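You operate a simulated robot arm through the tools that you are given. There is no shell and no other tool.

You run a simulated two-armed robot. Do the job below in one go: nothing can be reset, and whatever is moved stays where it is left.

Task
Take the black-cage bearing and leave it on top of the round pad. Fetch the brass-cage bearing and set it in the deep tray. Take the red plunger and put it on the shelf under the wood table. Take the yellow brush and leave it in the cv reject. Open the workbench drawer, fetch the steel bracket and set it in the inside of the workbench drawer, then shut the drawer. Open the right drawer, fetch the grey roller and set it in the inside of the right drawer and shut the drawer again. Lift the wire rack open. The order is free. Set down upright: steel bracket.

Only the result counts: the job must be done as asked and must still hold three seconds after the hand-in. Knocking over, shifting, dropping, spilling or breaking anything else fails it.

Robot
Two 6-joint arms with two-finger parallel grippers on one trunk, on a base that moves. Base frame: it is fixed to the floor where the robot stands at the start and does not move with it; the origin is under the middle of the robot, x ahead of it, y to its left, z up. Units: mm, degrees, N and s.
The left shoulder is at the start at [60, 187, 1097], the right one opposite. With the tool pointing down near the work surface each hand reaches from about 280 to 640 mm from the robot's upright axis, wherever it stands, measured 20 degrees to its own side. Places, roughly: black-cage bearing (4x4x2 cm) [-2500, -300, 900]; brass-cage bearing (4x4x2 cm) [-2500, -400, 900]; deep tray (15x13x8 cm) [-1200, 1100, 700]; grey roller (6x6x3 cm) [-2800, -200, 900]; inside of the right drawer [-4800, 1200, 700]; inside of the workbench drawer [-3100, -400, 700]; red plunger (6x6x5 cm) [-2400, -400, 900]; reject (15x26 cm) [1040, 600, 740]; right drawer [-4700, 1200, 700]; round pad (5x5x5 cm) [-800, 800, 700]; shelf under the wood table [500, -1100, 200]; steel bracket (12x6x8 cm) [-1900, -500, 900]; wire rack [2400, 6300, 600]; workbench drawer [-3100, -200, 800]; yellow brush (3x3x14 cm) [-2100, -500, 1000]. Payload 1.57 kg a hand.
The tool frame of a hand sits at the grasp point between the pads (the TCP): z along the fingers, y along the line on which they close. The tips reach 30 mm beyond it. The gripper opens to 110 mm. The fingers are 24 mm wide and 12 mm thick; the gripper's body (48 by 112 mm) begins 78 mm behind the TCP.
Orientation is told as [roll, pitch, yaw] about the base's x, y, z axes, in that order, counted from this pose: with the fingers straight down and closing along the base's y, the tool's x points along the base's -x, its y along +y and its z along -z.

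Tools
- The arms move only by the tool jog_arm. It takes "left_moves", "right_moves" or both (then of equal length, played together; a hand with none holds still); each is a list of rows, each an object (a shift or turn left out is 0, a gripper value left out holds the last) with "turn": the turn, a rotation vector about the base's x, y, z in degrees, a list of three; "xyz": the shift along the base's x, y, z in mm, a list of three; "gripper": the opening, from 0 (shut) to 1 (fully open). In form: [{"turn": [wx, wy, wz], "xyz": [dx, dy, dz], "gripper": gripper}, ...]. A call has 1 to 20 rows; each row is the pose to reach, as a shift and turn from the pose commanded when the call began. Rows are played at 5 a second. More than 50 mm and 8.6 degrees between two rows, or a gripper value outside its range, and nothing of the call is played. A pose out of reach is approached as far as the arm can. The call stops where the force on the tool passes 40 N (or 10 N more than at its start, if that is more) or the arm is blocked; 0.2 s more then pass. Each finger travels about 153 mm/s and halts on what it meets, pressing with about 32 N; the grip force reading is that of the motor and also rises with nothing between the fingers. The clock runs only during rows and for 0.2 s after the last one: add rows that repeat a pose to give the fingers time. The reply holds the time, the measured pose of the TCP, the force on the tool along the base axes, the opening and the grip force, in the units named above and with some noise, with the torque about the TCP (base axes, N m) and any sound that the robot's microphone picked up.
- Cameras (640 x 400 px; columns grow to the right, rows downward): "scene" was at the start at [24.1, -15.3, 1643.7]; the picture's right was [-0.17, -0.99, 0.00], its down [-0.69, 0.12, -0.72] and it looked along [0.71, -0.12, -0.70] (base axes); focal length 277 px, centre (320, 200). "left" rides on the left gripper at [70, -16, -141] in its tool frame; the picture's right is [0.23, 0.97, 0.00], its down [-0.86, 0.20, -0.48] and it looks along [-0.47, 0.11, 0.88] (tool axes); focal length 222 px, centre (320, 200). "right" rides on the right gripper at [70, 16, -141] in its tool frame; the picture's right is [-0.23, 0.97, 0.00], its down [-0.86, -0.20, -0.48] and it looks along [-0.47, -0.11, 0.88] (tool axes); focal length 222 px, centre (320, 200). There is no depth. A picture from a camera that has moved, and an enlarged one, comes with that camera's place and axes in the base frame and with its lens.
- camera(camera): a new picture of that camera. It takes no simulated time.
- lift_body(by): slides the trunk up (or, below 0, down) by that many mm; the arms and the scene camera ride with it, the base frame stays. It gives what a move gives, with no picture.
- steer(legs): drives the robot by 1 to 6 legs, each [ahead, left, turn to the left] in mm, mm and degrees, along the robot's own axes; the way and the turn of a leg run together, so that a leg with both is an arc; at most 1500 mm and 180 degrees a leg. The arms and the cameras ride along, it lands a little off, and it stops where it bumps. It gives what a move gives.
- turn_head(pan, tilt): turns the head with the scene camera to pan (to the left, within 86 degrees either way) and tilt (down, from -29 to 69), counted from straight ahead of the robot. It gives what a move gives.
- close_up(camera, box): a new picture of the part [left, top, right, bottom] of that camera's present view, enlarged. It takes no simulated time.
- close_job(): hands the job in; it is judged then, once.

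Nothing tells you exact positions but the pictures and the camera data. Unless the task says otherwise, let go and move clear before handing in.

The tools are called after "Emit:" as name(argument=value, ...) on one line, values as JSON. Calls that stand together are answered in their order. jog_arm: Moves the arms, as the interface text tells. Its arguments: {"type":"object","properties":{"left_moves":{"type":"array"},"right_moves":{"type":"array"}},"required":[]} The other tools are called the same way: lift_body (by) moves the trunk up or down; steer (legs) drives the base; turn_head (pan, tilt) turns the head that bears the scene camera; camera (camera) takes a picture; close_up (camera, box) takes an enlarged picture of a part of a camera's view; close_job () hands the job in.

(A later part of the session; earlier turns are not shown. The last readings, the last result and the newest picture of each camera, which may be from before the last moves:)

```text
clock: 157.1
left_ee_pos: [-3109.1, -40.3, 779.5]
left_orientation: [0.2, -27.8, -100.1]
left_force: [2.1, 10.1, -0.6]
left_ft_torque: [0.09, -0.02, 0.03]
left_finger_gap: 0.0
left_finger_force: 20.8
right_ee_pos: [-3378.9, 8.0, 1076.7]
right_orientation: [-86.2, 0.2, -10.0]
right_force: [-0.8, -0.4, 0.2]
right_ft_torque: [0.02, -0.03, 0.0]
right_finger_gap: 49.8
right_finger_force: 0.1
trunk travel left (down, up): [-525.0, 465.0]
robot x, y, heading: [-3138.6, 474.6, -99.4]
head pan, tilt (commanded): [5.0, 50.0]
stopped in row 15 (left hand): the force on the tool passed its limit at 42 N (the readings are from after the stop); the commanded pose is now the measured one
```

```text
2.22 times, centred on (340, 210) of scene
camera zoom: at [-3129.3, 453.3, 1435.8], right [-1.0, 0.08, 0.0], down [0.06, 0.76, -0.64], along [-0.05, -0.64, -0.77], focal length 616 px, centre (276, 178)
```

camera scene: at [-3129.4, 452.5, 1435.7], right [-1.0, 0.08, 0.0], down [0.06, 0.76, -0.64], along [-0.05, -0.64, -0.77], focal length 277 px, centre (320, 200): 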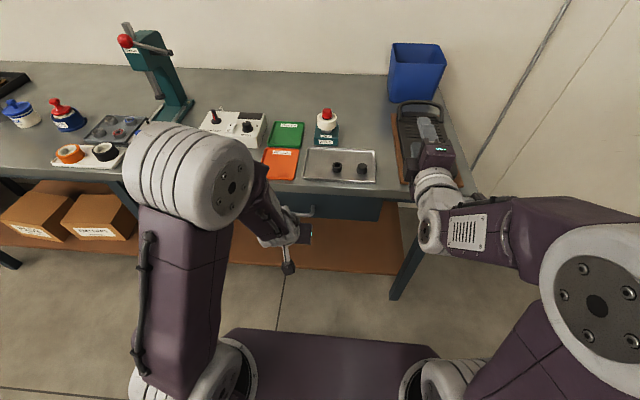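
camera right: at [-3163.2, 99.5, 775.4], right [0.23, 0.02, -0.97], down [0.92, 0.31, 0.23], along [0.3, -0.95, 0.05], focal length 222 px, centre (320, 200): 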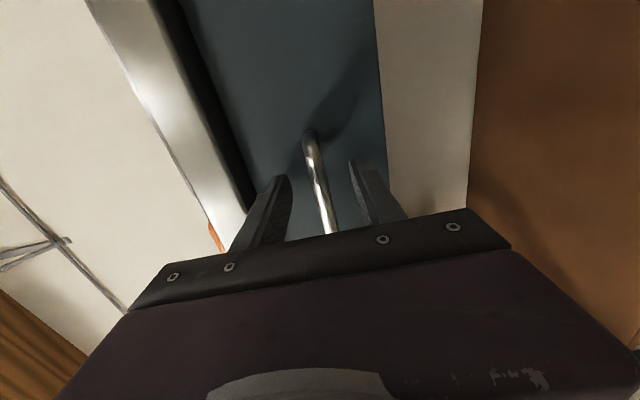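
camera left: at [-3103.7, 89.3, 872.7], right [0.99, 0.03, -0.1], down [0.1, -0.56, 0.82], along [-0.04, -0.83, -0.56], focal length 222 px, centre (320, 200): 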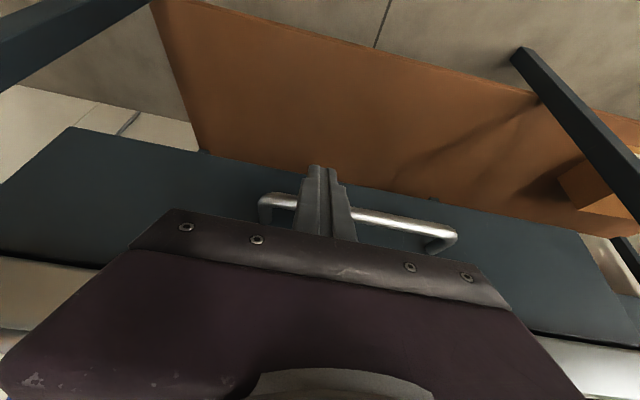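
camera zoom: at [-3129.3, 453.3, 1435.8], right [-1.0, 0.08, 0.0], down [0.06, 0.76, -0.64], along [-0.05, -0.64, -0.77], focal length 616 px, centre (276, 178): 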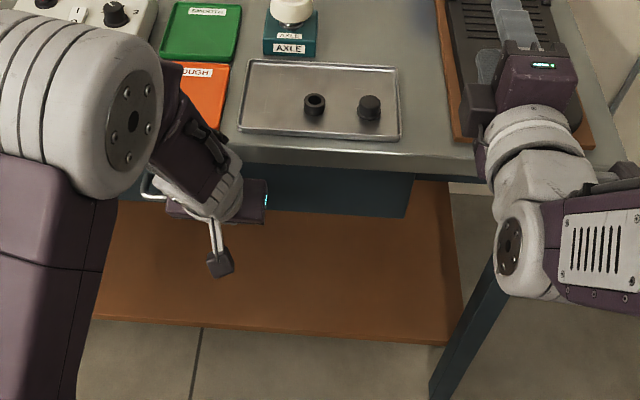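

Emit:
jog_arm(left_moves=[{"xyz": [0.9, 5, 0]}, {"xyz": [3.5, 20, 0]}, {"xyz": [7, 40, 0]}, {"xyz": [12, 70, 0]}, {"xyz": [17, 98, 0]}, {"xyz": [17, 98, 0]}])

Emit:
camera(camera="left")

Emit:
close_up(camera="scene", box=[200, 120, 480, 300])

```text
clock: 158.5
left_ee_pos: [-3093.5, 58.4, 781.9]
left_orientation: [0.1, -27.9, -100.2]
left_force: [-1.2, 0.6, -0.3]
left_ft_torque: [-0.01, 0.0, 0.03]
left_finger_gap: 0.0
left_finger_force: 21.1
right_ee_pos: [-3378.3, 7.4, 1076.9]
right_orientation: [-86.3, 0.2, -10.0]
right_force: [0.4, 0.5, -0.1]
right_ft_torque: [0.0, 0.01, -0.04]
right_finger_gap: 49.6
right_finger_force: 0.0
trunk travel left (down, up): [-525.0, 465.0]
robot x, y, heading: [-3135.4, 475.0, -99.9]
head pan, tilt (commanded): [5.0, 50.0]
```

```text
taken
camera left: at [-3087.9, 186.5, 872.8], right [0.99, 0.03, -0.11], down [0.1, -0.56, 0.82], along [-0.04, -0.83, -0.56], focal length 222 px, centre (320, 200)
```

left: 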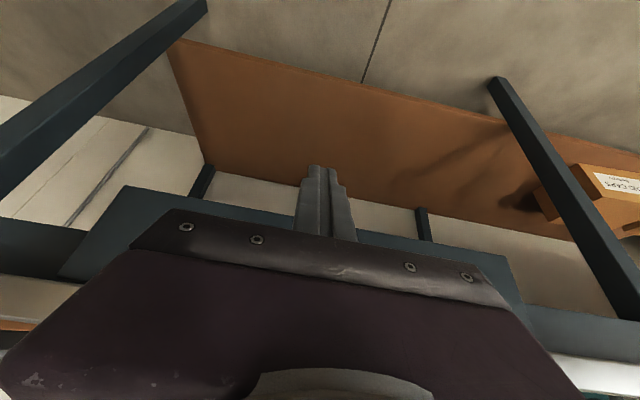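

```text
2.22 times, centred on (340, 210) of scene
camera zoom: at [-3129.4, 452.9, 1435.7], right [-1.0, 0.08, 0.0], down [0.06, 0.76, -0.64], along [-0.05, -0.64, -0.77], focal length 616 px, centre (276, 178)
```

zoom: 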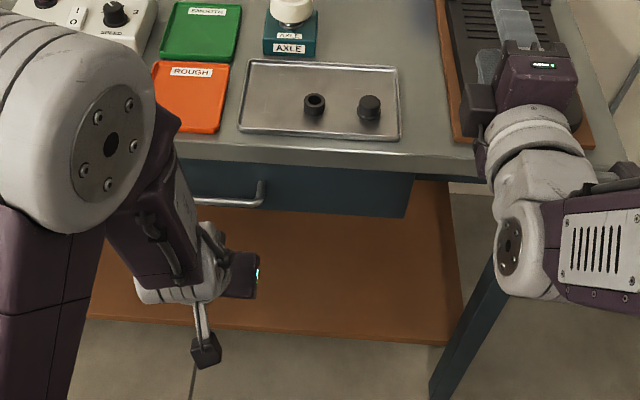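

The bar is back at its closed position (y≈-59 at x≈-3143), so the drawer is shut with the bracket inside. I straighten and raise the left hand, then raise the trunk and go for the grey roller.

Emit:
jog_arm(left_moves=[{"xyz": [0, 0, 20], "turn": [7.4, -1.3, 0]}, {"xyz": [0, 0, 50], "turn": [14.8, -2.6, 0]}, {"xyz": [0, 0, 90], "turn": [22.2, -3.9, 0]}, {"xyz": [0, 0, 130], "turn": [27.5, -4.8, 0]}, {"xyz": [0, 0, 170], "turn": [27.5, -4.8, 0], "gripper": 0.5}, {"xyz": [0, 0, 210], "turn": [27.5, -4.8, 0], "gripper": 0.9}, {"xyz": [0, 0, 250], "turn": [27.5, -4.8, 0]}, {"xyz": [0, 0, 250], "turn": [27.5, -4.8, 0]}])

Emit:
lift_body(by=200)

Emit:
turn_head(pan=10, tilt=50)

Emit:
camera(camera="scene")

```text
clock: 160.3
left_ee_pos: [-3093.2, 57.0, 1032.8]
left_orientation: [0.1, -0.1, -100.0]
left_force: [0.2, 0.2, -0.8]
left_ft_torque: [0.02, 0.04, 0.02]
left_finger_gap: 98.6
left_finger_force: 0.0
left hand out of reach, approached as far as the arm can: row 1, 2
right_ee_pos: [-3379.2, 7.1, 1077.2]
right_orientation: [-86.2, 0.1, -10.0]
right_force: [0.0, 0.7, -0.4]
right_ft_torque: [0.01, -0.01, 0.0]
right_finger_gap: 49.5
right_finger_force: 0.0
trunk travel left (down, up): [-525.0, 465.0]
robot x, y, heading: [-3136.5, 472.8, -99.5]
head pan, tilt (commanded): [5.0, 50.0]
```

```text
clock: 162.5
left_ee_pos: [-3093.0, 58.1, 1231.8]
left_orientation: [0.0, 0.0, -100.1]
left_force: [0.0, -0.5, 0.2]
left_ft_torque: [0.01, -0.01, 0.0]
left_finger_gap: 98.8
left_finger_force: 0.1
right_ee_pos: [-3379.1, 7.8, 1276.9]
right_orientation: [-86.3, 0.2, -9.9]
right_force: [0.2, 0.4, -0.1]
right_ft_torque: [-0.02, -0.02, 0.02]
right_finger_gap: 49.5
right_finger_force: 0.1
trunk travel left (down, up): [-725.0, 265.0]
robot x, y, heading: [-3135.6, 472.3, -99.7]
head pan, tilt (commanded): [5.0, 50.0]
```

```text
clock: 163.1
left_ee_pos: [-3092.7, 56.5, 1233.2]
left_orientation: [0.0, -0.1, -100.1]
left_force: [0.7, -0.1, -0.2]
left_ft_torque: [0.0, 0.03, 0.0]
left_finger_gap: 99.1
left_finger_force: 0.0
right_ee_pos: [-3379.0, 7.5, 1276.8]
right_orientation: [-86.1, 0.2, -10.0]
right_force: [0.4, 0.7, 0.4]
right_ft_torque: [-0.01, -0.01, 0.02]
right_finger_gap: 49.4
right_finger_force: 0.1
trunk travel left (down, up): [-725.0, 265.0]
robot x, y, heading: [-3140.0, 469.9, -99.8]
head pan, tilt (commanded): [10.0, 50.0]
```

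```text
taken
camera scene: at [-3122.7, 453.0, 1635.7], right [-1.0, -0.01, 0.0], down [-0.01, 0.77, -0.64], along [0.0, -0.64, -0.77], focal length 277 px, centre (320, 200)
```

scene: 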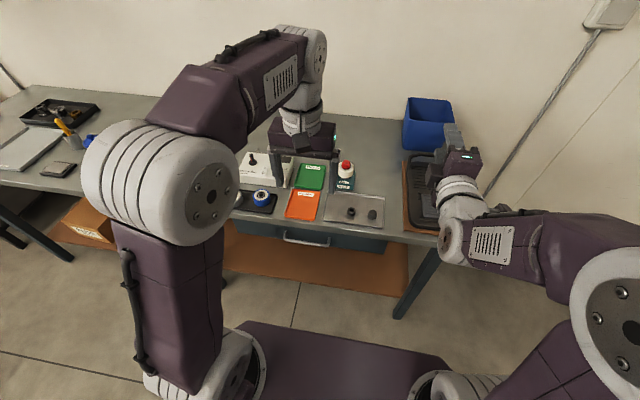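

The drawer looks closed. I drive to bring the left hand over the grey roller.

Emit:
steer(legs=[[0, 295, 0], [129, 0, 0]])

Emit:
camera(camera="scene")

Emit:
camera(camera="left")

```text
clock: 166.1
left_ee_pos: [-2822.6, -118.3, 1232.8]
left_orientation: [0.0, -0.2, -100.0]
left_force: [-0.2, 0.2, 0.1]
left_ft_torque: [-0.02, -0.01, 0.0]
left_finger_gap: 99.1
left_finger_force: 0.1
right_ee_pos: [-3107.8, -169.2, 1278.4]
right_orientation: [-86.3, 0.2, -9.9]
right_force: [-0.1, 0.2, -0.4]
right_ft_torque: [0.02, -0.02, 0.03]
right_finger_gap: 49.5
right_finger_force: 0.0
trunk travel left (down, up): [-725.0, 265.0]
robot x, y, heading: [-2867.5, 293.4, -99.6]
head pan, tilt (commanded): [10.0, 50.0]
```

```text
taken
camera scene: at [-2852.4, 277.4, 1635.7], right [-1.0, -0.01, 0.0], down [-0.01, 0.77, -0.64], along [0.0, -0.64, -0.77], focal length 277 px, centre (320, 200)
```

scene: 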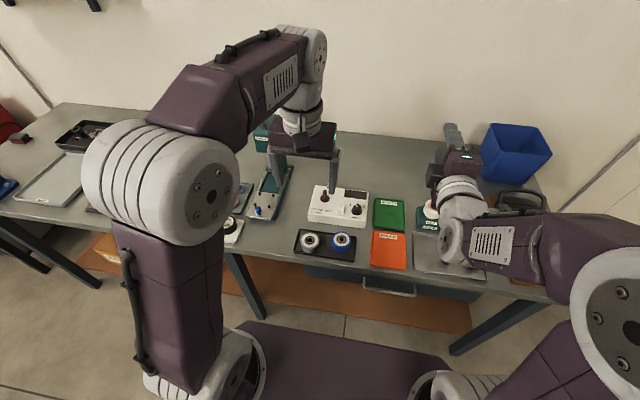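

```text
taken
camera left: at [-2827.2, -46.7, 1374.1], right [1.0, 0.05, 0.0], down [0.05, -0.88, 0.48], along [0.02, -0.48, -0.88], focal length 222 px, centre (320, 200)
```

left: 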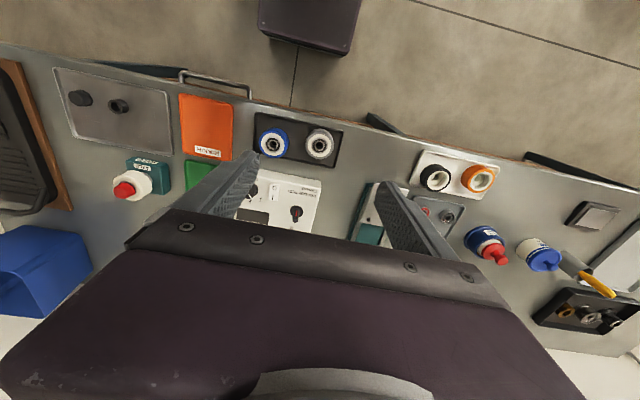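

I lower the left hand to hover above the grey roller and refine with its camera.

Emit:
jog_arm(left_moves=[{"xyz": [1, -10, -40]}, {"xyz": [1, -18, -80]}, {"xyz": [1, -26, -120]}, {"xyz": [2, -34, -160]}, {"xyz": [2.6, -44, -200]}, {"xyz": [2.6, -44, -212]}, {"xyz": [2.6, -44, -212]}])

Emit:
camera(camera="left")

Emit:
close_up(camera="scene", box=[240, 180, 420, 300])

```text
clock: 167.7
left_ee_pos: [-2820.5, -164.7, 1019.3]
left_orientation: [-0.1, -0.1, -100.0]
left_force: [0.5, -0.4, 0.8]
left_ft_torque: [-0.03, 0.0, 0.0]
left_finger_gap: 99.1
left_finger_force: 0.1
right_ee_pos: [-3108.1, -170.9, 1276.6]
right_orientation: [-86.1, 0.2, -10.0]
right_force: [0.1, 0.4, -0.4]
right_ft_torque: [-0.03, -0.01, 0.0]
right_finger_gap: 49.4
right_finger_force: 0.0
trunk travel left (down, up): [-725.0, 265.0]
robot x, y, heading: [-2865.2, 291.1, -99.5]
head pan, tilt (commanded): [10.0, 50.0]
```

```text
taken
camera left: at [-2824.8, -92.2, 1161.5], right [1.0, 0.05, 0.0], down [0.05, -0.88, 0.48], along [0.03, -0.48, -0.88], focal length 222 px, centre (320, 200)
```

left: 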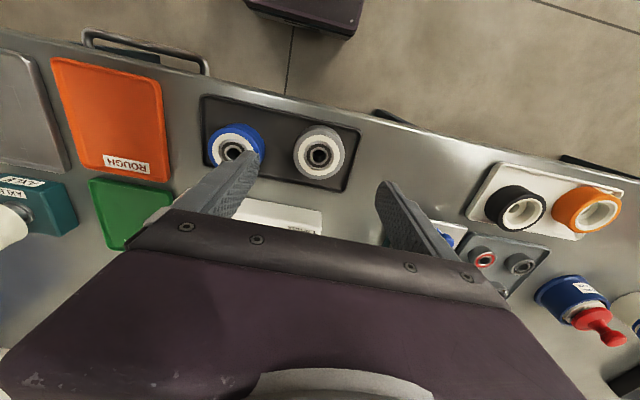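

```text
3.33 times, centred on (330, 240) of scene
camera zoom: at [-2852.9, 275.7, 1635.7], right [-1.0, -0.01, 0.0], down [-0.01, 0.77, -0.64], along [0.01, -0.64, -0.77], focal length 925 px, centre (287, 67)
```

zoom: 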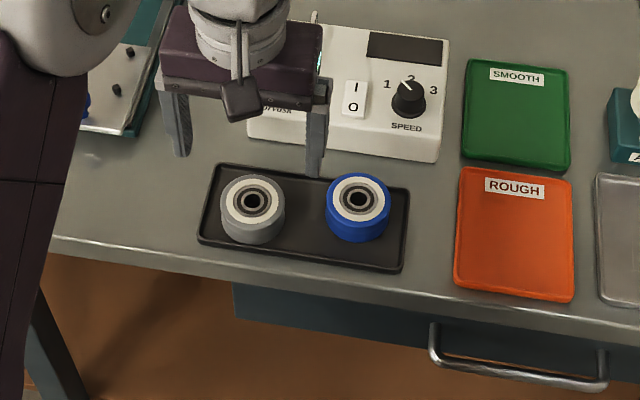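

Left camera puts the grey roller at about [-2823,-164]. I narrow the opening, correct 2.5 mm and descend around it.

Emit:
jog_arm(left_moves=[{"xyz": [-2.5, 0, 0], "gripper": 0.7}, {"xyz": [-2.5, 0, -30]}, {"xyz": [-2.5, 0, -60]}, {"xyz": [-2.5, 0, -85]}, {"xyz": [-2.5, 0, -85]}])

Emit:
camera(camera="left")

Emit:
close_up(camera="scene", box=[260, 190, 380, 280])

```text
clock: 168.8
left_ee_pos: [-2822.0, -163.7, 935.3]
left_orientation: [-0.1, 0.0, -100.1]
left_force: [-0.3, 0.5, 1.3]
left_ft_torque: [-0.06, 0.0, 0.0]
left_finger_gap: 76.8
left_finger_force: 0.1
right_ee_pos: [-3108.5, -170.5, 1277.7]
right_orientation: [-86.2, 0.2, -10.0]
right_force: [-0.9, -0.5, 0.2]
right_ft_torque: [0.01, 0.0, -0.03]
right_finger_gap: 49.5
right_finger_force: 0.1
trunk travel left (down, up): [-725.0, 265.0]
robot x, y, heading: [-2863.1, 291.4, -99.2]
head pan, tilt (commanded): [10.0, 50.0]
```

```text
taken
camera left: at [-2827.5, -92.2, 1076.8], right [1.0, 0.05, 0.0], down [0.05, -0.88, 0.48], along [0.03, -0.48, -0.88], focal length 222 px, centre (320, 200)
```

left: 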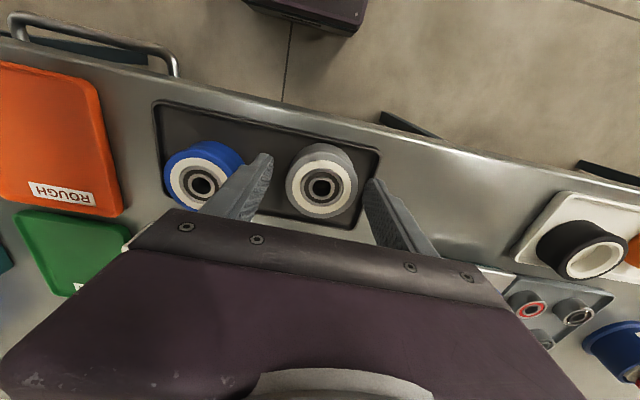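

```text
4.44 times, centred on (320, 235) of scene
camera zoom: at [-2853.0, 275.4, 1635.7], right [-1.0, -0.01, 0.0], down [-0.01, 0.77, -0.64], along [0.01, -0.64, -0.77], focal length 1233 px, centre (320, 44)
```

zoom: 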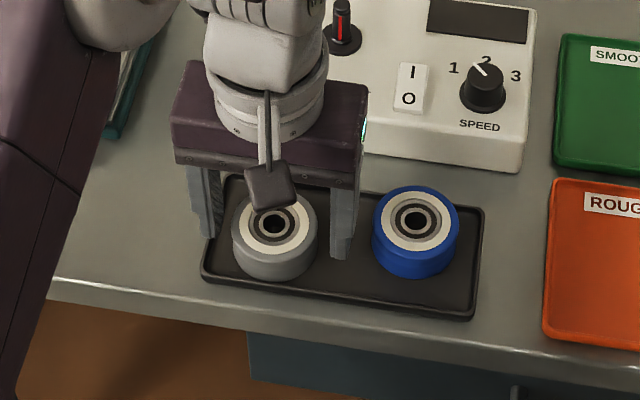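

Closer view refines the roller centre to [-2820.5,-171]. I shift 7 mm, descend and close.

Emit:
jog_arm(left_moves=[{"xyz": [1.5, -7, 4]}, {"xyz": [1.5, -7, -8]}, {"xyz": [1.5, -7, -19]}, {"xyz": [1.5, -7, -19], "gripper": 0.55}, {"xyz": [1.5, -7, -19], "gripper": 0.4}, {"xyz": [1.5, -7, -19], "gripper": 0.4}, {"xyz": [1.5, -7, -19], "gripper": 0.4}])

Emit:
camera(camera="left")

```text
clock: 169.7
left_ee_pos: [-2821.4, -171.2, 920.8]
left_orientation: [0.0, -0.3, -99.9]
left_force: [-0.7, -0.5, -0.1]
left_ft_torque: [-0.02, -0.03, 0.0]
left_finger_gap: 60.4
left_finger_force: 0.2
right_ee_pos: [-3108.2, -168.9, 1277.4]
right_orientation: [-86.4, 0.2, -9.9]
right_force: [-0.7, 0.2, 0.4]
right_ft_torque: [-0.03, -0.01, -0.03]
right_finger_gap: 49.4
right_finger_force: 0.1
trunk travel left (down, up): [-725.0, 265.0]
robot x, y, heading: [-2866.3, 293.8, -99.5]
head pan, tilt (commanded): [10.0, 50.0]
stopped in row 4 (left hand): the force on the tool passed its limit at 46 N (the readings are from after the stop); the commanded pose is now the measured one
```

```text
taken
camera left: at [-2826.2, -98.8, 1062.0], right [1.0, 0.05, 0.0], down [0.05, -0.87, 0.48], along [0.03, -0.48, -0.88], focal length 222 px, centre (320, 200)
```

left: 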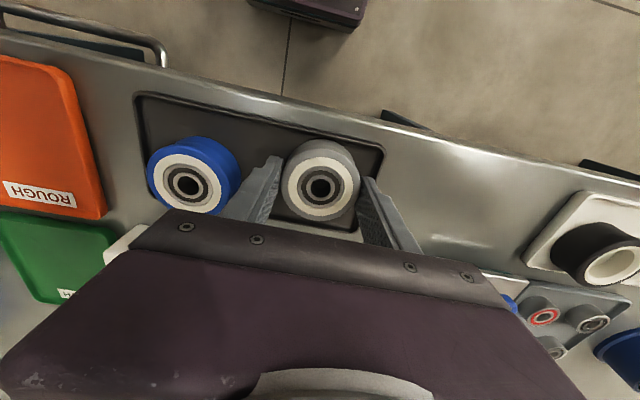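

The fingertips touched the tray floor (z≈889). I raise 3 mm and close on the roller.

Emit:
jog_arm(left_moves=[{"xyz": [0, 0, 3]}, {"xyz": [0, 0, 3], "gripper": 0.4}, {"xyz": [0, 0, 3], "gripper": 0.35}, {"xyz": [0, 0, 3], "gripper": 0.35}])

Emit:
jog_arm(left_moves=[{"xyz": [0, 0, 10]}, {"xyz": [0, 0, 30]}, {"xyz": [0, 0, 60]}, {"xyz": [0, 0, 60]}])

Emit:
camera(camera="left")

Emit:
close_up(camera="scene", box=[240, 180, 420, 300])

```text
clock: 170.7
left_ee_pos: [-2822.0, -172.0, 922.6]
left_orientation: [0.0, -0.2, -100.0]
left_force: [0.3, 0.9, 0.3]
left_ft_torque: [-0.01, 0.01, -0.03]
left_finger_gap: 56.5
left_finger_force: 32.0
right_ee_pos: [-3107.6, -170.4, 1277.9]
right_orientation: [-86.2, 0.2, -9.9]
right_force: [0.2, 0.0, -0.2]
right_ft_torque: [0.0, 0.04, 0.0]
right_finger_gap: 49.7
right_finger_force: 0.0
trunk travel left (down, up): [-725.0, 265.0]
robot x, y, heading: [-2867.7, 296.2, -99.6]
head pan, tilt (commanded): [10.0, 50.0]
```

```text
clock: 171.7
left_ee_pos: [-2822.0, -171.0, 983.3]
left_orientation: [0.1, -0.2, -100.0]
left_force: [0.4, -1.3, -0.7]
left_ft_torque: [0.08, 0.03, -0.01]
left_finger_gap: 56.7
left_finger_force: 31.9
right_ee_pos: [-3109.9, -171.9, 1277.1]
right_orientation: [-86.1, 0.2, -10.1]
right_force: [-0.2, 0.1, 0.2]
right_ft_torque: [0.0, 0.03, -0.02]
right_finger_gap: 49.3
right_finger_force: 0.0
trunk travel left (down, up): [-725.0, 265.0]
robot x, y, heading: [-2869.4, 296.1, -99.2]
head pan, tilt (commanded): [10.0, 50.0]
```

```text
taken
camera left: at [-2826.9, -100.7, 1125.1], right [1.0, 0.05, 0.0], down [0.05, -0.88, 0.48], along [0.03, -0.48, -0.88], focal length 222 px, centre (320, 200)
```

left: 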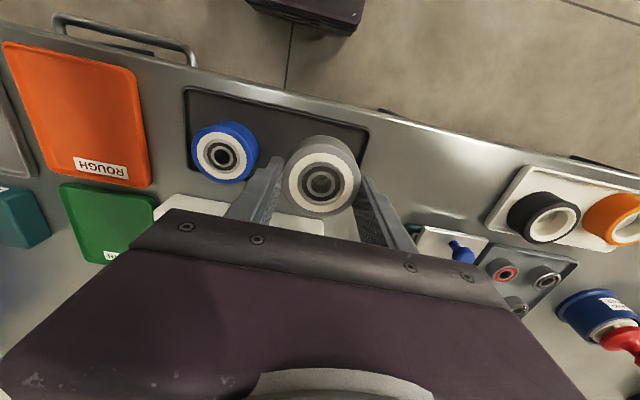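

```text
3.33 times, centred on (330, 240) of scene
camera zoom: at [-2853.0, 274.6, 1635.7], right [-1.0, -0.01, 0.0], down [-0.01, 0.77, -0.64], along [0.01, -0.64, -0.77], focal length 925 px, centre (287, 67)
```

zoom: 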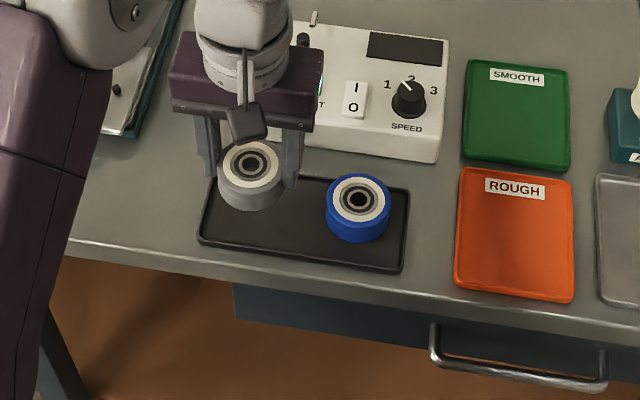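

The roller is held firmly. I raise it, back off to the earlier survey pose and compare the drawer with its original closed picture.

Emit:
jog_arm(left_moves=[{"xyz": [0, 0, 40]}, {"xyz": [0, 0, 80]}, {"xyz": [0, 0, 100]}])

Emit:
steer(legs=[[-326, -122, 0]])

Emit:
lift_body(by=-400)

Emit:
turn_head(pan=0, tilt=25)

Emit:
close_up(camera="scene", box=[200, 180, 440, 340])

```text
clock: 172.5
left_ee_pos: [-2821.3, -173.6, 1082.4]
left_orientation: [0.0, -0.1, -99.9]
left_force: [0.7, 0.1, -1.7]
left_ft_torque: [0.0, -0.02, 0.02]
left_finger_gap: 56.5
left_finger_force: 31.7
right_ee_pos: [-3108.2, -170.6, 1276.4]
right_orientation: [-86.1, 0.1, -10.0]
right_force: [-0.6, 0.0, 0.0]
right_ft_torque: [-0.01, -0.03, 0.01]
right_finger_gap: 49.4
right_finger_force: 0.2
trunk travel left (down, up): [-725.0, 265.0]
robot x, y, heading: [-2863.8, 292.1, -99.3]
head pan, tilt (commanded): [10.0, 50.0]
```

```text
clock: 174.8
left_ee_pos: [-2889.8, 171.7, 1081.7]
left_orientation: [0.0, -0.1, -100.2]
left_force: [0.4, 0.0, -0.3]
left_ft_torque: [0.0, -0.01, -0.01]
left_finger_gap: 56.4
left_finger_force: 32.2
right_ee_pos: [-3173.5, 174.0, 1276.5]
right_orientation: [-86.1, 0.1, -10.2]
right_force: [0.5, -0.7, 0.5]
right_ft_torque: [0.0, 0.01, -0.01]
right_finger_gap: 49.3
right_finger_force: 0.0
trunk travel left (down, up): [-725.0, 265.0]
robot x, y, heading: [-2932.2, 638.0, -99.7]
head pan, tilt (commanded): [10.0, 50.0]
```

```text
clock: 178.6
left_ee_pos: [-2887.9, 172.5, 682.5]
left_orientation: [0.0, -0.2, -100.2]
left_force: [0.8, 0.5, -1.4]
left_ft_torque: [-0.04, 0.0, 0.02]
left_finger_gap: 56.5
left_finger_force: 32.1
right_ee_pos: [-3175.2, 174.0, 877.3]
right_orientation: [-86.2, 0.2, -10.2]
right_force: [0.3, 0.1, -0.7]
right_ft_torque: [0.04, -0.02, 0.02]
right_finger_gap: 49.5
right_finger_force: 0.1
trunk travel left (down, up): [-325.0, 665.0]
robot x, y, heading: [-2931.8, 638.4, -99.7]
head pan, tilt (commanded): [10.0, 50.0]
```

```text
clock: 179.5
left_ee_pos: [-2889.0, 171.6, 683.6]
left_orientation: [0.0, -0.2, -100.2]
left_force: [-0.6, 0.5, -1.4]
left_ft_torque: [-0.01, -0.01, 0.0]
left_finger_gap: 56.5
left_finger_force: 32.0
right_ee_pos: [-3175.7, 175.1, 876.9]
right_orientation: [-86.3, 0.3, -10.2]
right_force: [-0.8, -0.2, -0.2]
right_ft_torque: [0.02, 0.0, 0.0]
right_finger_gap: 49.5
right_finger_force: 0.2
trunk travel left (down, up): [-325.0, 665.0]
robot x, y, heading: [-2931.1, 640.8, -99.9]
head pan, tilt (commanded): [0.0, 25.0]
```

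```text
2.50 times, centred on (320, 260) of scene
camera zoom: at [-2934.0, 606.3, 1273.1], right [-0.99, 0.17, 0.0], down [0.07, 0.42, -0.91], along [-0.15, -0.89, -0.42], focal length 694 px, centre (320, 50)
```

zoom: 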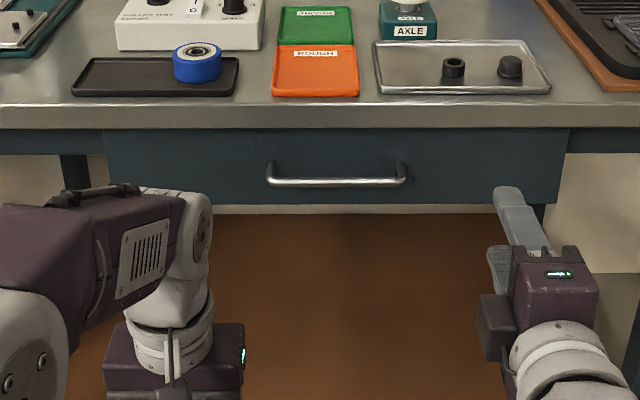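

The drawer matches its original closed appearance. Next I turn toward the far wall cabinet (right drawer) and look.

Emit:
lift_body(by=300)

Emit:
steer(legs=[[0, 0, -80], [500, 0, 0]])

Emit:
turn_head(pan=-15, tilt=25)

Emit:
camera(camera="scene")

```text
clock: 182.5
left_ee_pos: [-2887.8, 170.9, 983.0]
left_orientation: [0.0, -0.1, -100.3]
left_force: [0.1, 0.6, -1.4]
left_ft_torque: [0.01, -0.05, -0.03]
left_finger_gap: 56.6
left_finger_force: 31.9
right_ee_pos: [-3174.9, 175.5, 1178.3]
right_orientation: [-86.2, 0.2, -10.2]
right_force: [-0.1, 0.1, 0.2]
right_ft_torque: [-0.02, -0.01, -0.01]
right_finger_gap: 49.5
right_finger_force: 0.1
trunk travel left (down, up): [-625.0, 365.0]
robot x, y, heading: [-2932.1, 642.2, -99.7]
head pan, tilt (commanded): [0.0, 25.0]
```

```text
clock: 188.9
left_ee_pos: [-3885.0, 513.1, 981.8]
left_orientation: [0.1, -0.2, 179.9]
left_force: [0.9, -0.5, -1.1]
left_ft_torque: [0.0, -0.04, 0.02]
left_finger_gap: 56.4
left_finger_force: 31.9
right_ee_pos: [-3931.4, 795.1, 1176.7]
right_orientation: [-86.3, 0.1, -90.0]
right_force: [-0.3, -0.7, -0.3]
right_ft_torque: [0.01, 0.0, 0.03]
right_finger_gap: 49.8
right_finger_force: 0.1
trunk travel left (down, up): [-625.0, 365.0]
robot x, y, heading: [-3433.9, 634.9, -179.6]
head pan, tilt (commanded): [0.0, 25.0]
```

```text
clock: 189.6
left_ee_pos: [-3886.0, 513.1, 981.7]
left_orientation: [0.0, -0.3, 179.9]
left_force: [0.9, 0.6, -1.3]
left_ft_torque: [0.01, -0.01, 0.0]
left_finger_gap: 56.5
left_finger_force: 31.8
right_ee_pos: [-3932.3, 795.9, 1177.0]
right_orientation: [-86.1, 0.2, -90.1]
right_force: [0.3, -0.2, -0.1]
right_ft_torque: [0.03, 0.0, 0.0]
right_finger_gap: 49.4
right_finger_force: 0.1
trunk travel left (down, up): [-625.0, 365.0]
robot x, y, heading: [-3434.2, 637.2, -179.9]
head pan, tilt (commanded): [-15.0, 25.0]
```

```text
taken
camera scene: at [-3458.7, 659.5, 1573.2], right [0.25, 0.97, 0.0], down [0.41, -0.11, -0.91], along [-0.88, 0.23, -0.42], focal length 277 px, centre (320, 200)
```

scene: 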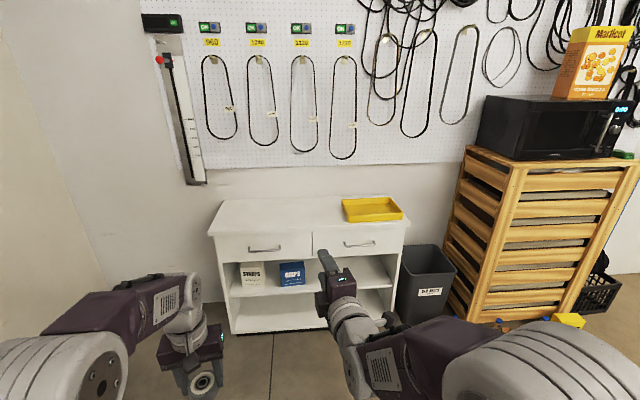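

The white cabinet has two drawers; the right drawer's handle is near [-4650,1211,700], and the cabinet is rotated about 10°. I align and approach to about 0.7 m.

Emit:
steer(legs=[[0, 0, -10], [500, -184, 0]])

Emit:
turn_head(pan=-10, tilt=40)

Emit:
camera(camera="scene")

Emit:
camera(camera="right")

```text
clock: 193.4
left_ee_pos: [-4358.6, 862.6, 982.6]
left_orientation: [0.1, -0.2, 169.5]
left_force: [-0.6, 0.3, -1.4]
left_ft_torque: [0.0, 0.0, 0.01]
left_finger_gap: 56.7
left_finger_force: 31.7
right_ee_pos: [-4354.6, 1150.9, 1178.1]
right_orientation: [-86.1, 0.3, -100.4]
right_force: [0.1, -0.3, 0.2]
right_ft_torque: [0.0, 0.01, -0.05]
right_finger_gap: 49.6
right_finger_force: 0.0
trunk travel left (down, up): [-625.0, 365.0]
robot x, y, heading: [-3890.7, 902.6, 170.1]
head pan, tilt (commanded): [-15.0, 25.0]
```

```text
clock: 194.2
left_ee_pos: [-4360.1, 863.5, 982.6]
left_orientation: [0.0, -0.2, 169.6]
left_force: [0.9, -0.7, -1.5]
left_ft_torque: [0.02, 0.01, -0.03]
left_finger_gap: 56.2
left_finger_force: 31.9
right_ee_pos: [-4354.6, 1149.2, 1178.0]
right_orientation: [-86.2, 0.2, -100.3]
right_force: [-0.3, -0.1, 0.2]
right_ft_torque: [0.01, 0.04, -0.01]
right_finger_gap: 49.9
right_finger_force: 0.0
trunk travel left (down, up): [-625.0, 365.0]
robot x, y, heading: [-3893.6, 903.6, 170.1]
head pan, tilt (commanded): [-10.0, 40.0]
```

```text
taken
camera scene: at [-3909.5, 922.2, 1549.9], right [0.34, 0.94, 0.0], down [0.6, -0.22, -0.77], along [-0.72, 0.26, -0.64], focal length 277 px, centre (320, 200)
```

scene: 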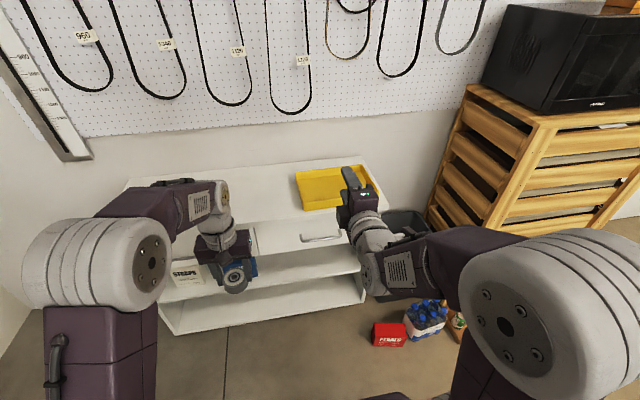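

```text
taken
camera right: at [-4202.8, 1191.2, 1171.4], right [0.02, -0.23, -0.97], down [0.3, -0.93, 0.23], along [-0.95, -0.3, 0.05], focal length 222 px, centre (320, 200)
```

right: 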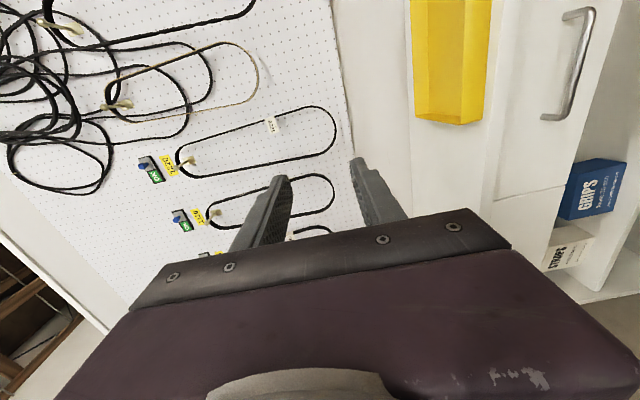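

The right drawer handle triangulates to about [-4618,1183,716]. I lower the trunk so the horizontal right hand comes to handle height.

Emit:
lift_body(by=-400)

Emit:
lift_body(by=-60)

Emit:
camera(camera="scene")

Emit:
camera(camera="right")

```text
clock: 198.0
left_ee_pos: [-4359.9, 863.4, 584.0]
left_orientation: [0.0, -0.2, 169.6]
left_force: [0.3, 0.1, -1.5]
left_ft_torque: [-0.03, -0.01, -0.02]
left_finger_gap: 56.6
left_finger_force: 32.0
right_ee_pos: [-4355.0, 1150.1, 777.7]
right_orientation: [-86.2, 0.2, -100.4]
right_force: [-0.4, 0.5, 0.8]
right_ft_torque: [0.02, -0.02, -0.02]
right_finger_gap: 49.6
right_finger_force: 0.1
trunk travel left (down, up): [-225.0, 765.0]
robot x, y, heading: [-3891.3, 905.7, 170.2]
head pan, tilt (commanded): [-10.0, 40.0]
```

```text
clock: 199.0
left_ee_pos: [-4359.8, 863.0, 522.1]
left_orientation: [0.1, -0.2, 169.6]
left_force: [-0.1, 0.5, -1.9]
left_ft_torque: [0.03, 0.01, 0.01]
left_finger_gap: 56.4
left_finger_force: 32.4
right_ee_pos: [-4354.8, 1150.6, 717.0]
right_orientation: [-86.1, 0.2, -100.4]
right_force: [0.5, -1.0, -0.7]
right_ft_torque: [0.01, 0.0, 0.01]
right_finger_gap: 49.7
right_finger_force: 0.1
trunk travel left (down, up): [-165.0, 825.0]
robot x, y, heading: [-3891.4, 904.2, 170.1]
head pan, tilt (commanded): [-10.0, 40.0]
```

```text
taken
camera scene: at [-3909.2, 922.1, 1089.9], right [0.34, 0.94, 0.0], down [0.6, -0.22, -0.77], along [-0.72, 0.26, -0.64], focal length 277 px, centre (320, 200)
```

scene: 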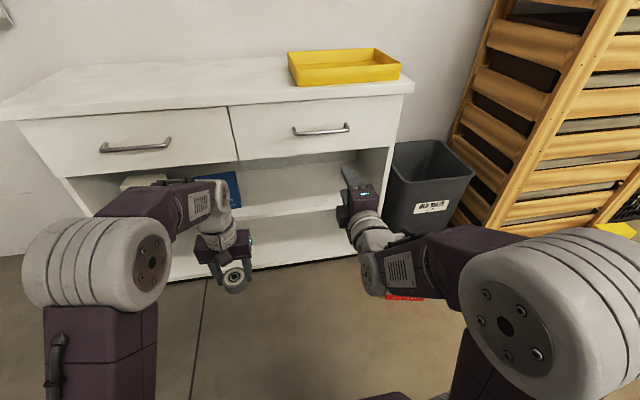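

```text
taken
camera right: at [-4202.6, 1191.2, 711.5], right [0.02, -0.23, -0.97], down [0.3, -0.93, 0.23], along [-0.95, -0.3, 0.05], focal length 222 px, centre (320, 200)
```

right: 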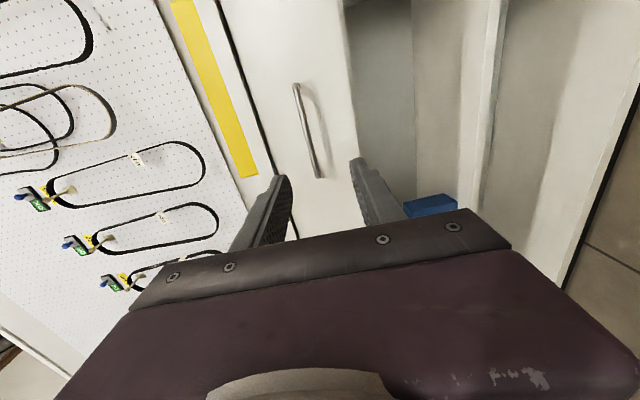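

The right hand is nearly at bar height and laterally aligned. I drive 160 mm closer and re-measure.

Emit:
steer(legs=[[160, 0, 0]])

Emit:
camera(camera="right")

Emit:
close_up(camera="scene", box=[220, 80, 420, 220])

```text
clock: 200.4
left_ee_pos: [-4515.7, 890.8, 523.0]
left_orientation: [0.0, -0.2, 169.6]
left_force: [0.5, 0.0, -1.1]
left_ft_torque: [-0.01, -0.01, 0.02]
left_finger_gap: 56.4
left_finger_force: 32.2
right_ee_pos: [-4511.8, 1176.3, 717.1]
right_orientation: [-86.2, 0.2, -100.4]
right_force: [-1.1, 1.1, 0.3]
right_ft_torque: [0.01, 0.03, 0.0]
right_finger_gap: 49.5
right_finger_force: 0.0
trunk travel left (down, up): [-165.0, 825.0]
robot x, y, heading: [-4051.0, 931.7, 170.0]
head pan, tilt (commanded): [-10.0, 40.0]
```

```text
taken
camera right: at [-4359.1, 1218.5, 711.3], right [0.02, -0.23, -0.97], down [0.3, -0.93, 0.23], along [-0.95, -0.3, 0.05], focal length 222 px, centre (320, 200)
```

right: 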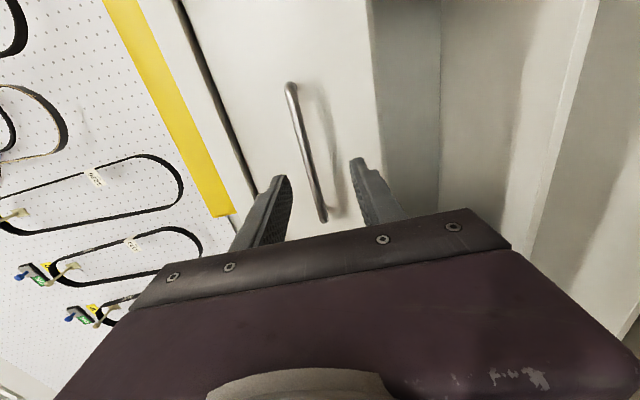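

```text
2.86 times, centred on (320, 150) of scene
camera zoom: at [-4065.9, 949.5, 1089.8], right [0.34, 0.94, 0.0], down [0.6, -0.22, -0.77], along [-0.72, 0.26, -0.64], focal length 793 px, centre (320, 343)
```

zoom: 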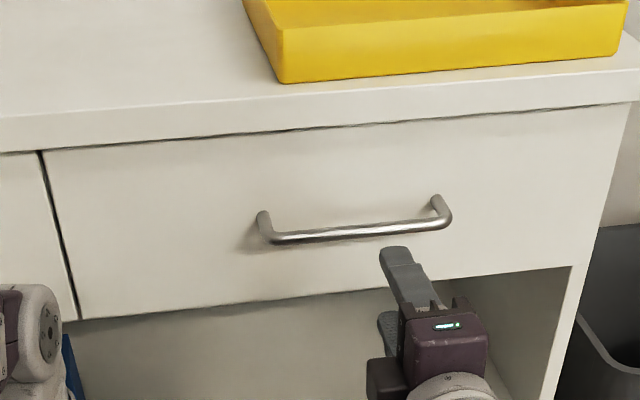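

Bar is about 130 mm ahead at z≈724. I advance the right hand 100 mm, raising it 7 mm.

Emit:
jog_arm(right_moves=[{"xyz": [-20, 3.5, 3], "gripper": 0.5}, {"xyz": [-45, 8, 7]}, {"xyz": [-70, 12.3, 7]}, {"xyz": [-98, 17.3, 7]}, {"xyz": [-98, 17.3, 7]}])

Emit:
camera(camera="right")

Emit:
close_up(camera="scene", box=[220, 80, 420, 220])

```text
clock: 201.6
left_ee_pos: [-4515.5, 890.4, 523.5]
left_orientation: [0.0, -0.2, 169.6]
left_force: [0.3, -0.1, -1.3]
left_ft_torque: [-0.03, 0.01, -0.03]
left_finger_gap: 56.3
left_finger_force: 32.2
right_ee_pos: [-4609.8, 1193.6, 724.2]
right_orientation: [-86.2, 0.2, -100.4]
right_force: [-0.9, 1.3, -0.3]
right_ft_torque: [-0.03, 0.01, 0.01]
right_finger_gap: 54.9
right_finger_force: 0.0
trunk travel left (down, up): [-165.0, 825.0]
robot x, y, heading: [-4048.5, 932.0, 170.3]
head pan, tilt (commanded): [-10.0, 40.0]
```

```text
taken
camera right: at [-4457.4, 1235.4, 718.0], right [0.02, -0.23, -0.97], down [0.3, -0.93, 0.23], along [-0.95, -0.3, 0.05], focal length 222 px, centre (320, 200)
```

right: 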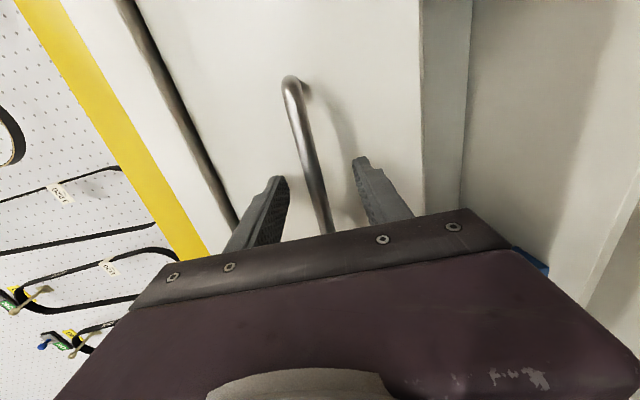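

```text
2.86 times, centred on (320, 150) of scene
camera zoom: at [-4065.7, 949.5, 1089.8], right [0.34, 0.94, 0.0], down [0.6, -0.22, -0.77], along [-0.72, 0.26, -0.64], focal length 793 px, centre (320, 343)
```

zoom: 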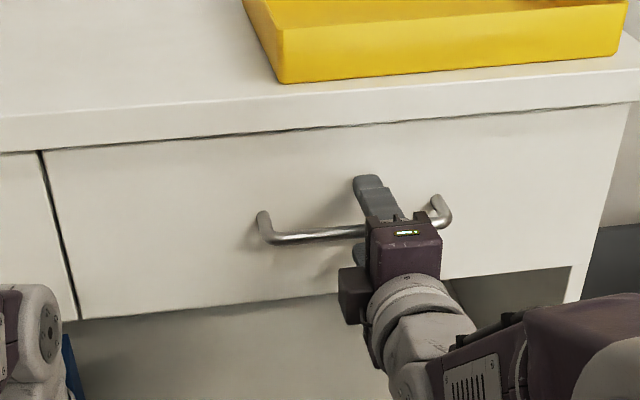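

The bar lies between the fingers but near the tips. I advance 15 mm more, then close.

Emit:
jog_arm(right_moves=[{"xyz": [-7, 1.2, 0]}, {"xyz": [-14, 2.4, 0]}, {"xyz": [-14, 2.4, 0], "gripper": 0.25}, {"xyz": [-14, 2.4, 0], "gripper": 0.0}, {"xyz": [-14, 2.4, 0], "gripper": 0.0}, {"xyz": [-14, 2.4, 0], "gripper": 0.0}])

Emit:
camera(camera="right")

Emit:
close_up(camera="scene", box=[220, 80, 420, 220])

```text
clock: 202.2
left_ee_pos: [-4512.8, 891.4, 524.5]
left_orientation: [0.0, -0.4, 169.5]
left_force: [-0.1, 0.0, -0.9]
left_ft_torque: [0.01, 0.02, -0.01]
left_finger_gap: 56.6
left_finger_force: 31.6
right_ee_pos: [-4615.6, 1195.7, 725.1]
right_orientation: [-86.3, 0.3, -100.3]
right_force: [34.2, -7.5, -0.9]
right_ft_torque: [0.29, 1.2, 0.36]
right_finger_gap: 52.3
right_finger_force: 0.0
trunk travel left (down, up): [-165.0, 825.0]
robot x, y, heading: [-4044.7, 928.1, 170.1]
head pan, tilt (commanded): [-10.0, 40.0]
stopped in row 2 (right hand): the force on the tool passed its limit at 52 N (the readings are from after the stop); the commanded pose is now the measured one
```

```text
taken
camera right: at [-4463.1, 1236.5, 719.6], right [0.02, -0.23, -0.97], down [0.3, -0.93, 0.23], along [-0.95, -0.3, 0.05], focal length 222 px, centre (320, 200)
```

right: 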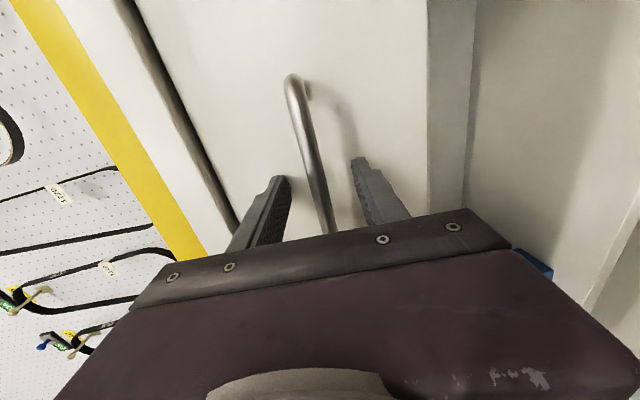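

```text
2.86 times, centred on (320, 150) of scene
camera zoom: at [-4059.8, 948.3, 1089.9], right [0.34, 0.94, 0.0], down [0.6, -0.22, -0.77], along [-0.72, 0.26, -0.64], focal length 793 px, centre (320, 343)
```

zoom: 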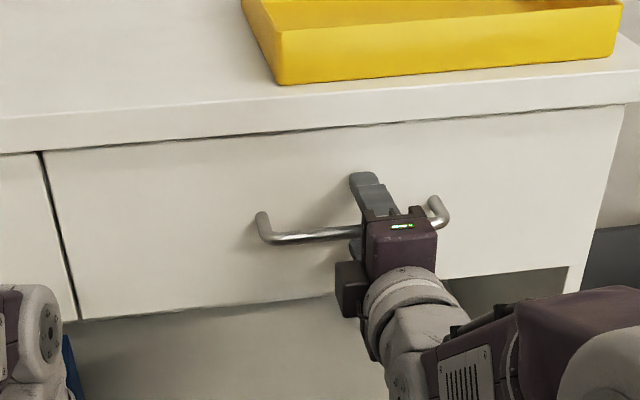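

The fingertips touched the drawer face, so the bar is near the TCP already. I retreat 8 mm and close on the bar.

Emit:
jog_arm(right_moves=[{"xyz": [5, -0.9, 0]}, {"xyz": [9, -1.6, 0]}, {"xyz": [9, -1.6, 0], "gripper": 0.25}, {"xyz": [9, -1.6, 0], "gripper": 0.0}, {"xyz": [9, -1.6, 0], "gripper": 0.0}, {"xyz": [9, -1.6, 0], "gripper": 0.0}])

Emit:
close_up(camera="scene", box=[220, 80, 420, 220])

```text
clock: 203.6
left_ee_pos: [-4514.5, 890.4, 523.7]
left_orientation: [0.0, -0.1, 169.4]
left_force: [0.0, 0.3, -1.2]
left_ft_torque: [0.0, -0.03, -0.03]
left_finger_gap: 56.4
left_finger_force: 31.5
right_ee_pos: [-4610.5, 1193.5, 724.4]
right_orientation: [-86.3, 0.3, -100.4]
right_force: [-4.8, 1.4, 12.1]
right_ft_torque: [-0.48, 0.09, 0.42]
right_finger_gap: 11.7
right_finger_force: 29.8
trunk travel left (down, up): [-165.0, 825.0]
robot x, y, heading: [-4048.5, 932.2, 170.1]
head pan, tilt (commanded): [-10.0, 40.0]
```

```text
2.86 times, centred on (320, 150) of scene
camera zoom: at [-4064.2, 949.0, 1090.0], right [0.34, 0.94, 0.0], down [0.6, -0.22, -0.77], along [-0.72, 0.26, -0.64], focal length 793 px, centre (320, 343)
```

zoom: 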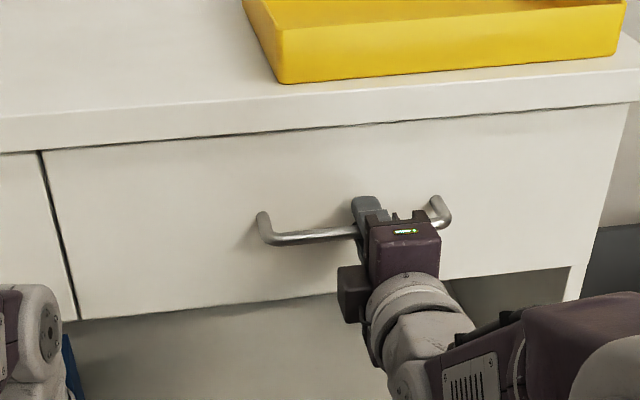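

Gripped the bar. I pull the drawer by driving the base straight back 60 mm first.

Emit:
steer(legs=[[-60, 0, 0]])

Emit:
camera(camera="scene")

```text
clock: 204.6
left_ee_pos: [-4455.8, 880.4, 523.7]
left_orientation: [0.0, -0.3, 169.6]
left_force: [1.0, -1.2, -0.9]
left_ft_torque: [0.02, 0.0, 0.0]
left_finger_gap: 56.4
left_finger_force: 31.7
right_ee_pos: [-4550.5, 1182.7, 724.9]
right_orientation: [-86.3, 0.2, -100.4]
right_force: [2.0, 6.0, 15.2]
right_ft_torque: [-0.32, -0.01, -0.13]
right_finger_gap: 11.7
right_finger_force: 29.5
trunk travel left (down, up): [-165.0, 825.0]
robot x, y, heading: [-3986.2, 923.5, 170.1]
head pan, tilt (commanded): [-10.0, 40.0]
```

```text
taken
camera scene: at [-4004.0, 939.0, 1090.0], right [0.34, 0.94, 0.0], down [0.6, -0.22, -0.77], along [-0.72, 0.26, -0.64], focal length 277 px, centre (320, 200)
```

scene: 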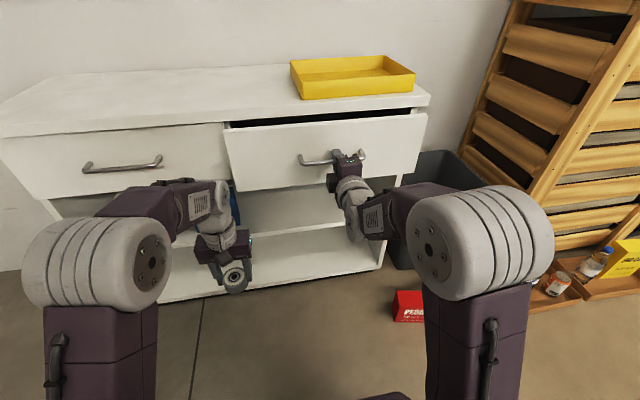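

The drawer opens. I keep pulling with the base another 150 mm.

Emit:
steer(legs=[[-150, 0, 0]])

Emit:
camera(camera="scene")

```text
clock: 205.9
left_ee_pos: [-4307.7, 855.0, 525.0]
left_orientation: [0.1, -0.3, 169.6]
left_force: [0.1, 0.8, -0.4]
left_ft_torque: [-0.03, 0.01, -0.01]
left_finger_gap: 56.4
left_finger_force: 31.7
right_ee_pos: [-4403.8, 1160.0, 725.5]
right_orientation: [-86.3, 0.1, -100.5]
right_force: [1.9, 14.7, 10.4]
right_ft_torque: [0.1, -0.06, -0.52]
right_finger_gap: 11.8
right_finger_force: 29.4
trunk travel left (down, up): [-165.0, 825.0]
robot x, y, heading: [-3843.4, 898.6, 169.9]
head pan, tilt (commanded): [-10.0, 40.0]
```

```text
taken
camera scene: at [-3857.1, 914.5, 1089.9], right [0.34, 0.94, 0.0], down [0.6, -0.22, -0.77], along [-0.72, 0.26, -0.64], focal length 277 px, centre (320, 200)
```

scene: 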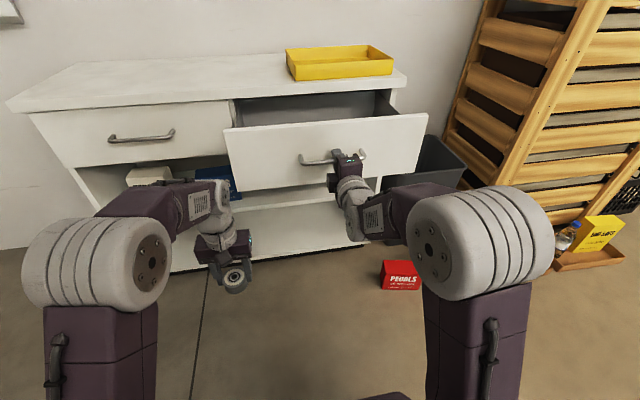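

Open by about 210 mm. I release the bar and back away 60 mm.

Emit:
jog_arm(right_moves=[{"gripper": 0.2}, {"gripper": 0.45}, {"gripper": 0.45}, {"gripper": 0.45}])

Emit:
steer(legs=[[-70, 0, 0]])

Emit:
lift_body(by=360)

Emit:
camera(camera="scene")

```text
clock: 206.9
left_ee_pos: [-4308.3, 855.1, 522.9]
left_orientation: [0.0, -0.3, 169.7]
left_force: [0.7, 0.1, -0.7]
left_ft_torque: [0.0, 0.01, -0.01]
left_finger_gap: 56.5
left_finger_force: 32.2
right_ee_pos: [-4403.5, 1159.2, 723.8]
right_orientation: [-86.3, 0.2, -100.5]
right_force: [-0.3, 0.5, 0.0]
right_ft_torque: [0.04, -0.04, 0.02]
right_finger_gap: 49.6
right_finger_force: 0.0
trunk travel left (down, up): [-165.0, 825.0]
robot x, y, heading: [-3839.8, 895.4, 170.1]
head pan, tilt (commanded): [-10.0, 40.0]
```

```text
clock: 208.0
left_ee_pos: [-4239.7, 843.1, 523.2]
left_orientation: [0.0, -0.2, 169.7]
left_force: [1.2, 0.4, -0.4]
left_ft_torque: [-0.03, -0.01, -0.02]
left_finger_gap: 56.5
left_finger_force: 32.1
right_ee_pos: [-4335.1, 1147.2, 725.2]
right_orientation: [-86.3, 0.1, -100.4]
right_force: [0.4, 0.3, -0.2]
right_ft_torque: [-0.01, -0.01, 0.04]
right_finger_gap: 49.4
right_finger_force: 0.0
trunk travel left (down, up): [-165.0, 825.0]
robot x, y, heading: [-3771.1, 884.3, 170.2]
head pan, tilt (commanded): [-10.0, 40.0]
```

```text
clock: 211.5
left_ee_pos: [-4238.7, 841.8, 882.4]
left_orientation: [0.1, -0.2, 169.6]
left_force: [-0.6, -0.6, -1.9]
left_ft_torque: [0.01, 0.01, -0.04]
left_finger_gap: 56.7
left_finger_force: 32.0
right_ee_pos: [-4336.4, 1147.2, 1085.2]
right_orientation: [-86.2, 0.2, -100.4]
right_force: [-0.2, 0.7, 0.4]
right_ft_torque: [0.01, 0.03, 0.0]
right_finger_gap: 49.6
right_finger_force: 0.0
trunk travel left (down, up): [-525.0, 465.0]
robot x, y, heading: [-3775.2, 890.8, 169.9]
head pan, tilt (commanded): [-10.0, 40.0]
```

```text
taken
camera scene: at [-3790.3, 901.3, 1449.8], right [0.34, 0.94, 0.0], down [0.6, -0.22, -0.77], along [-0.72, 0.26, -0.64], focal length 277 px, centre (320, 200)
```

scene: 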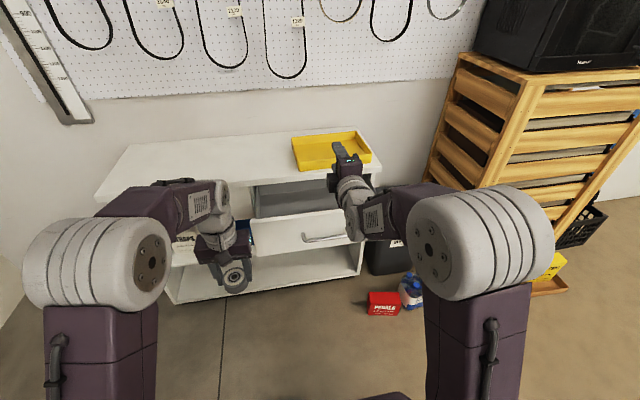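

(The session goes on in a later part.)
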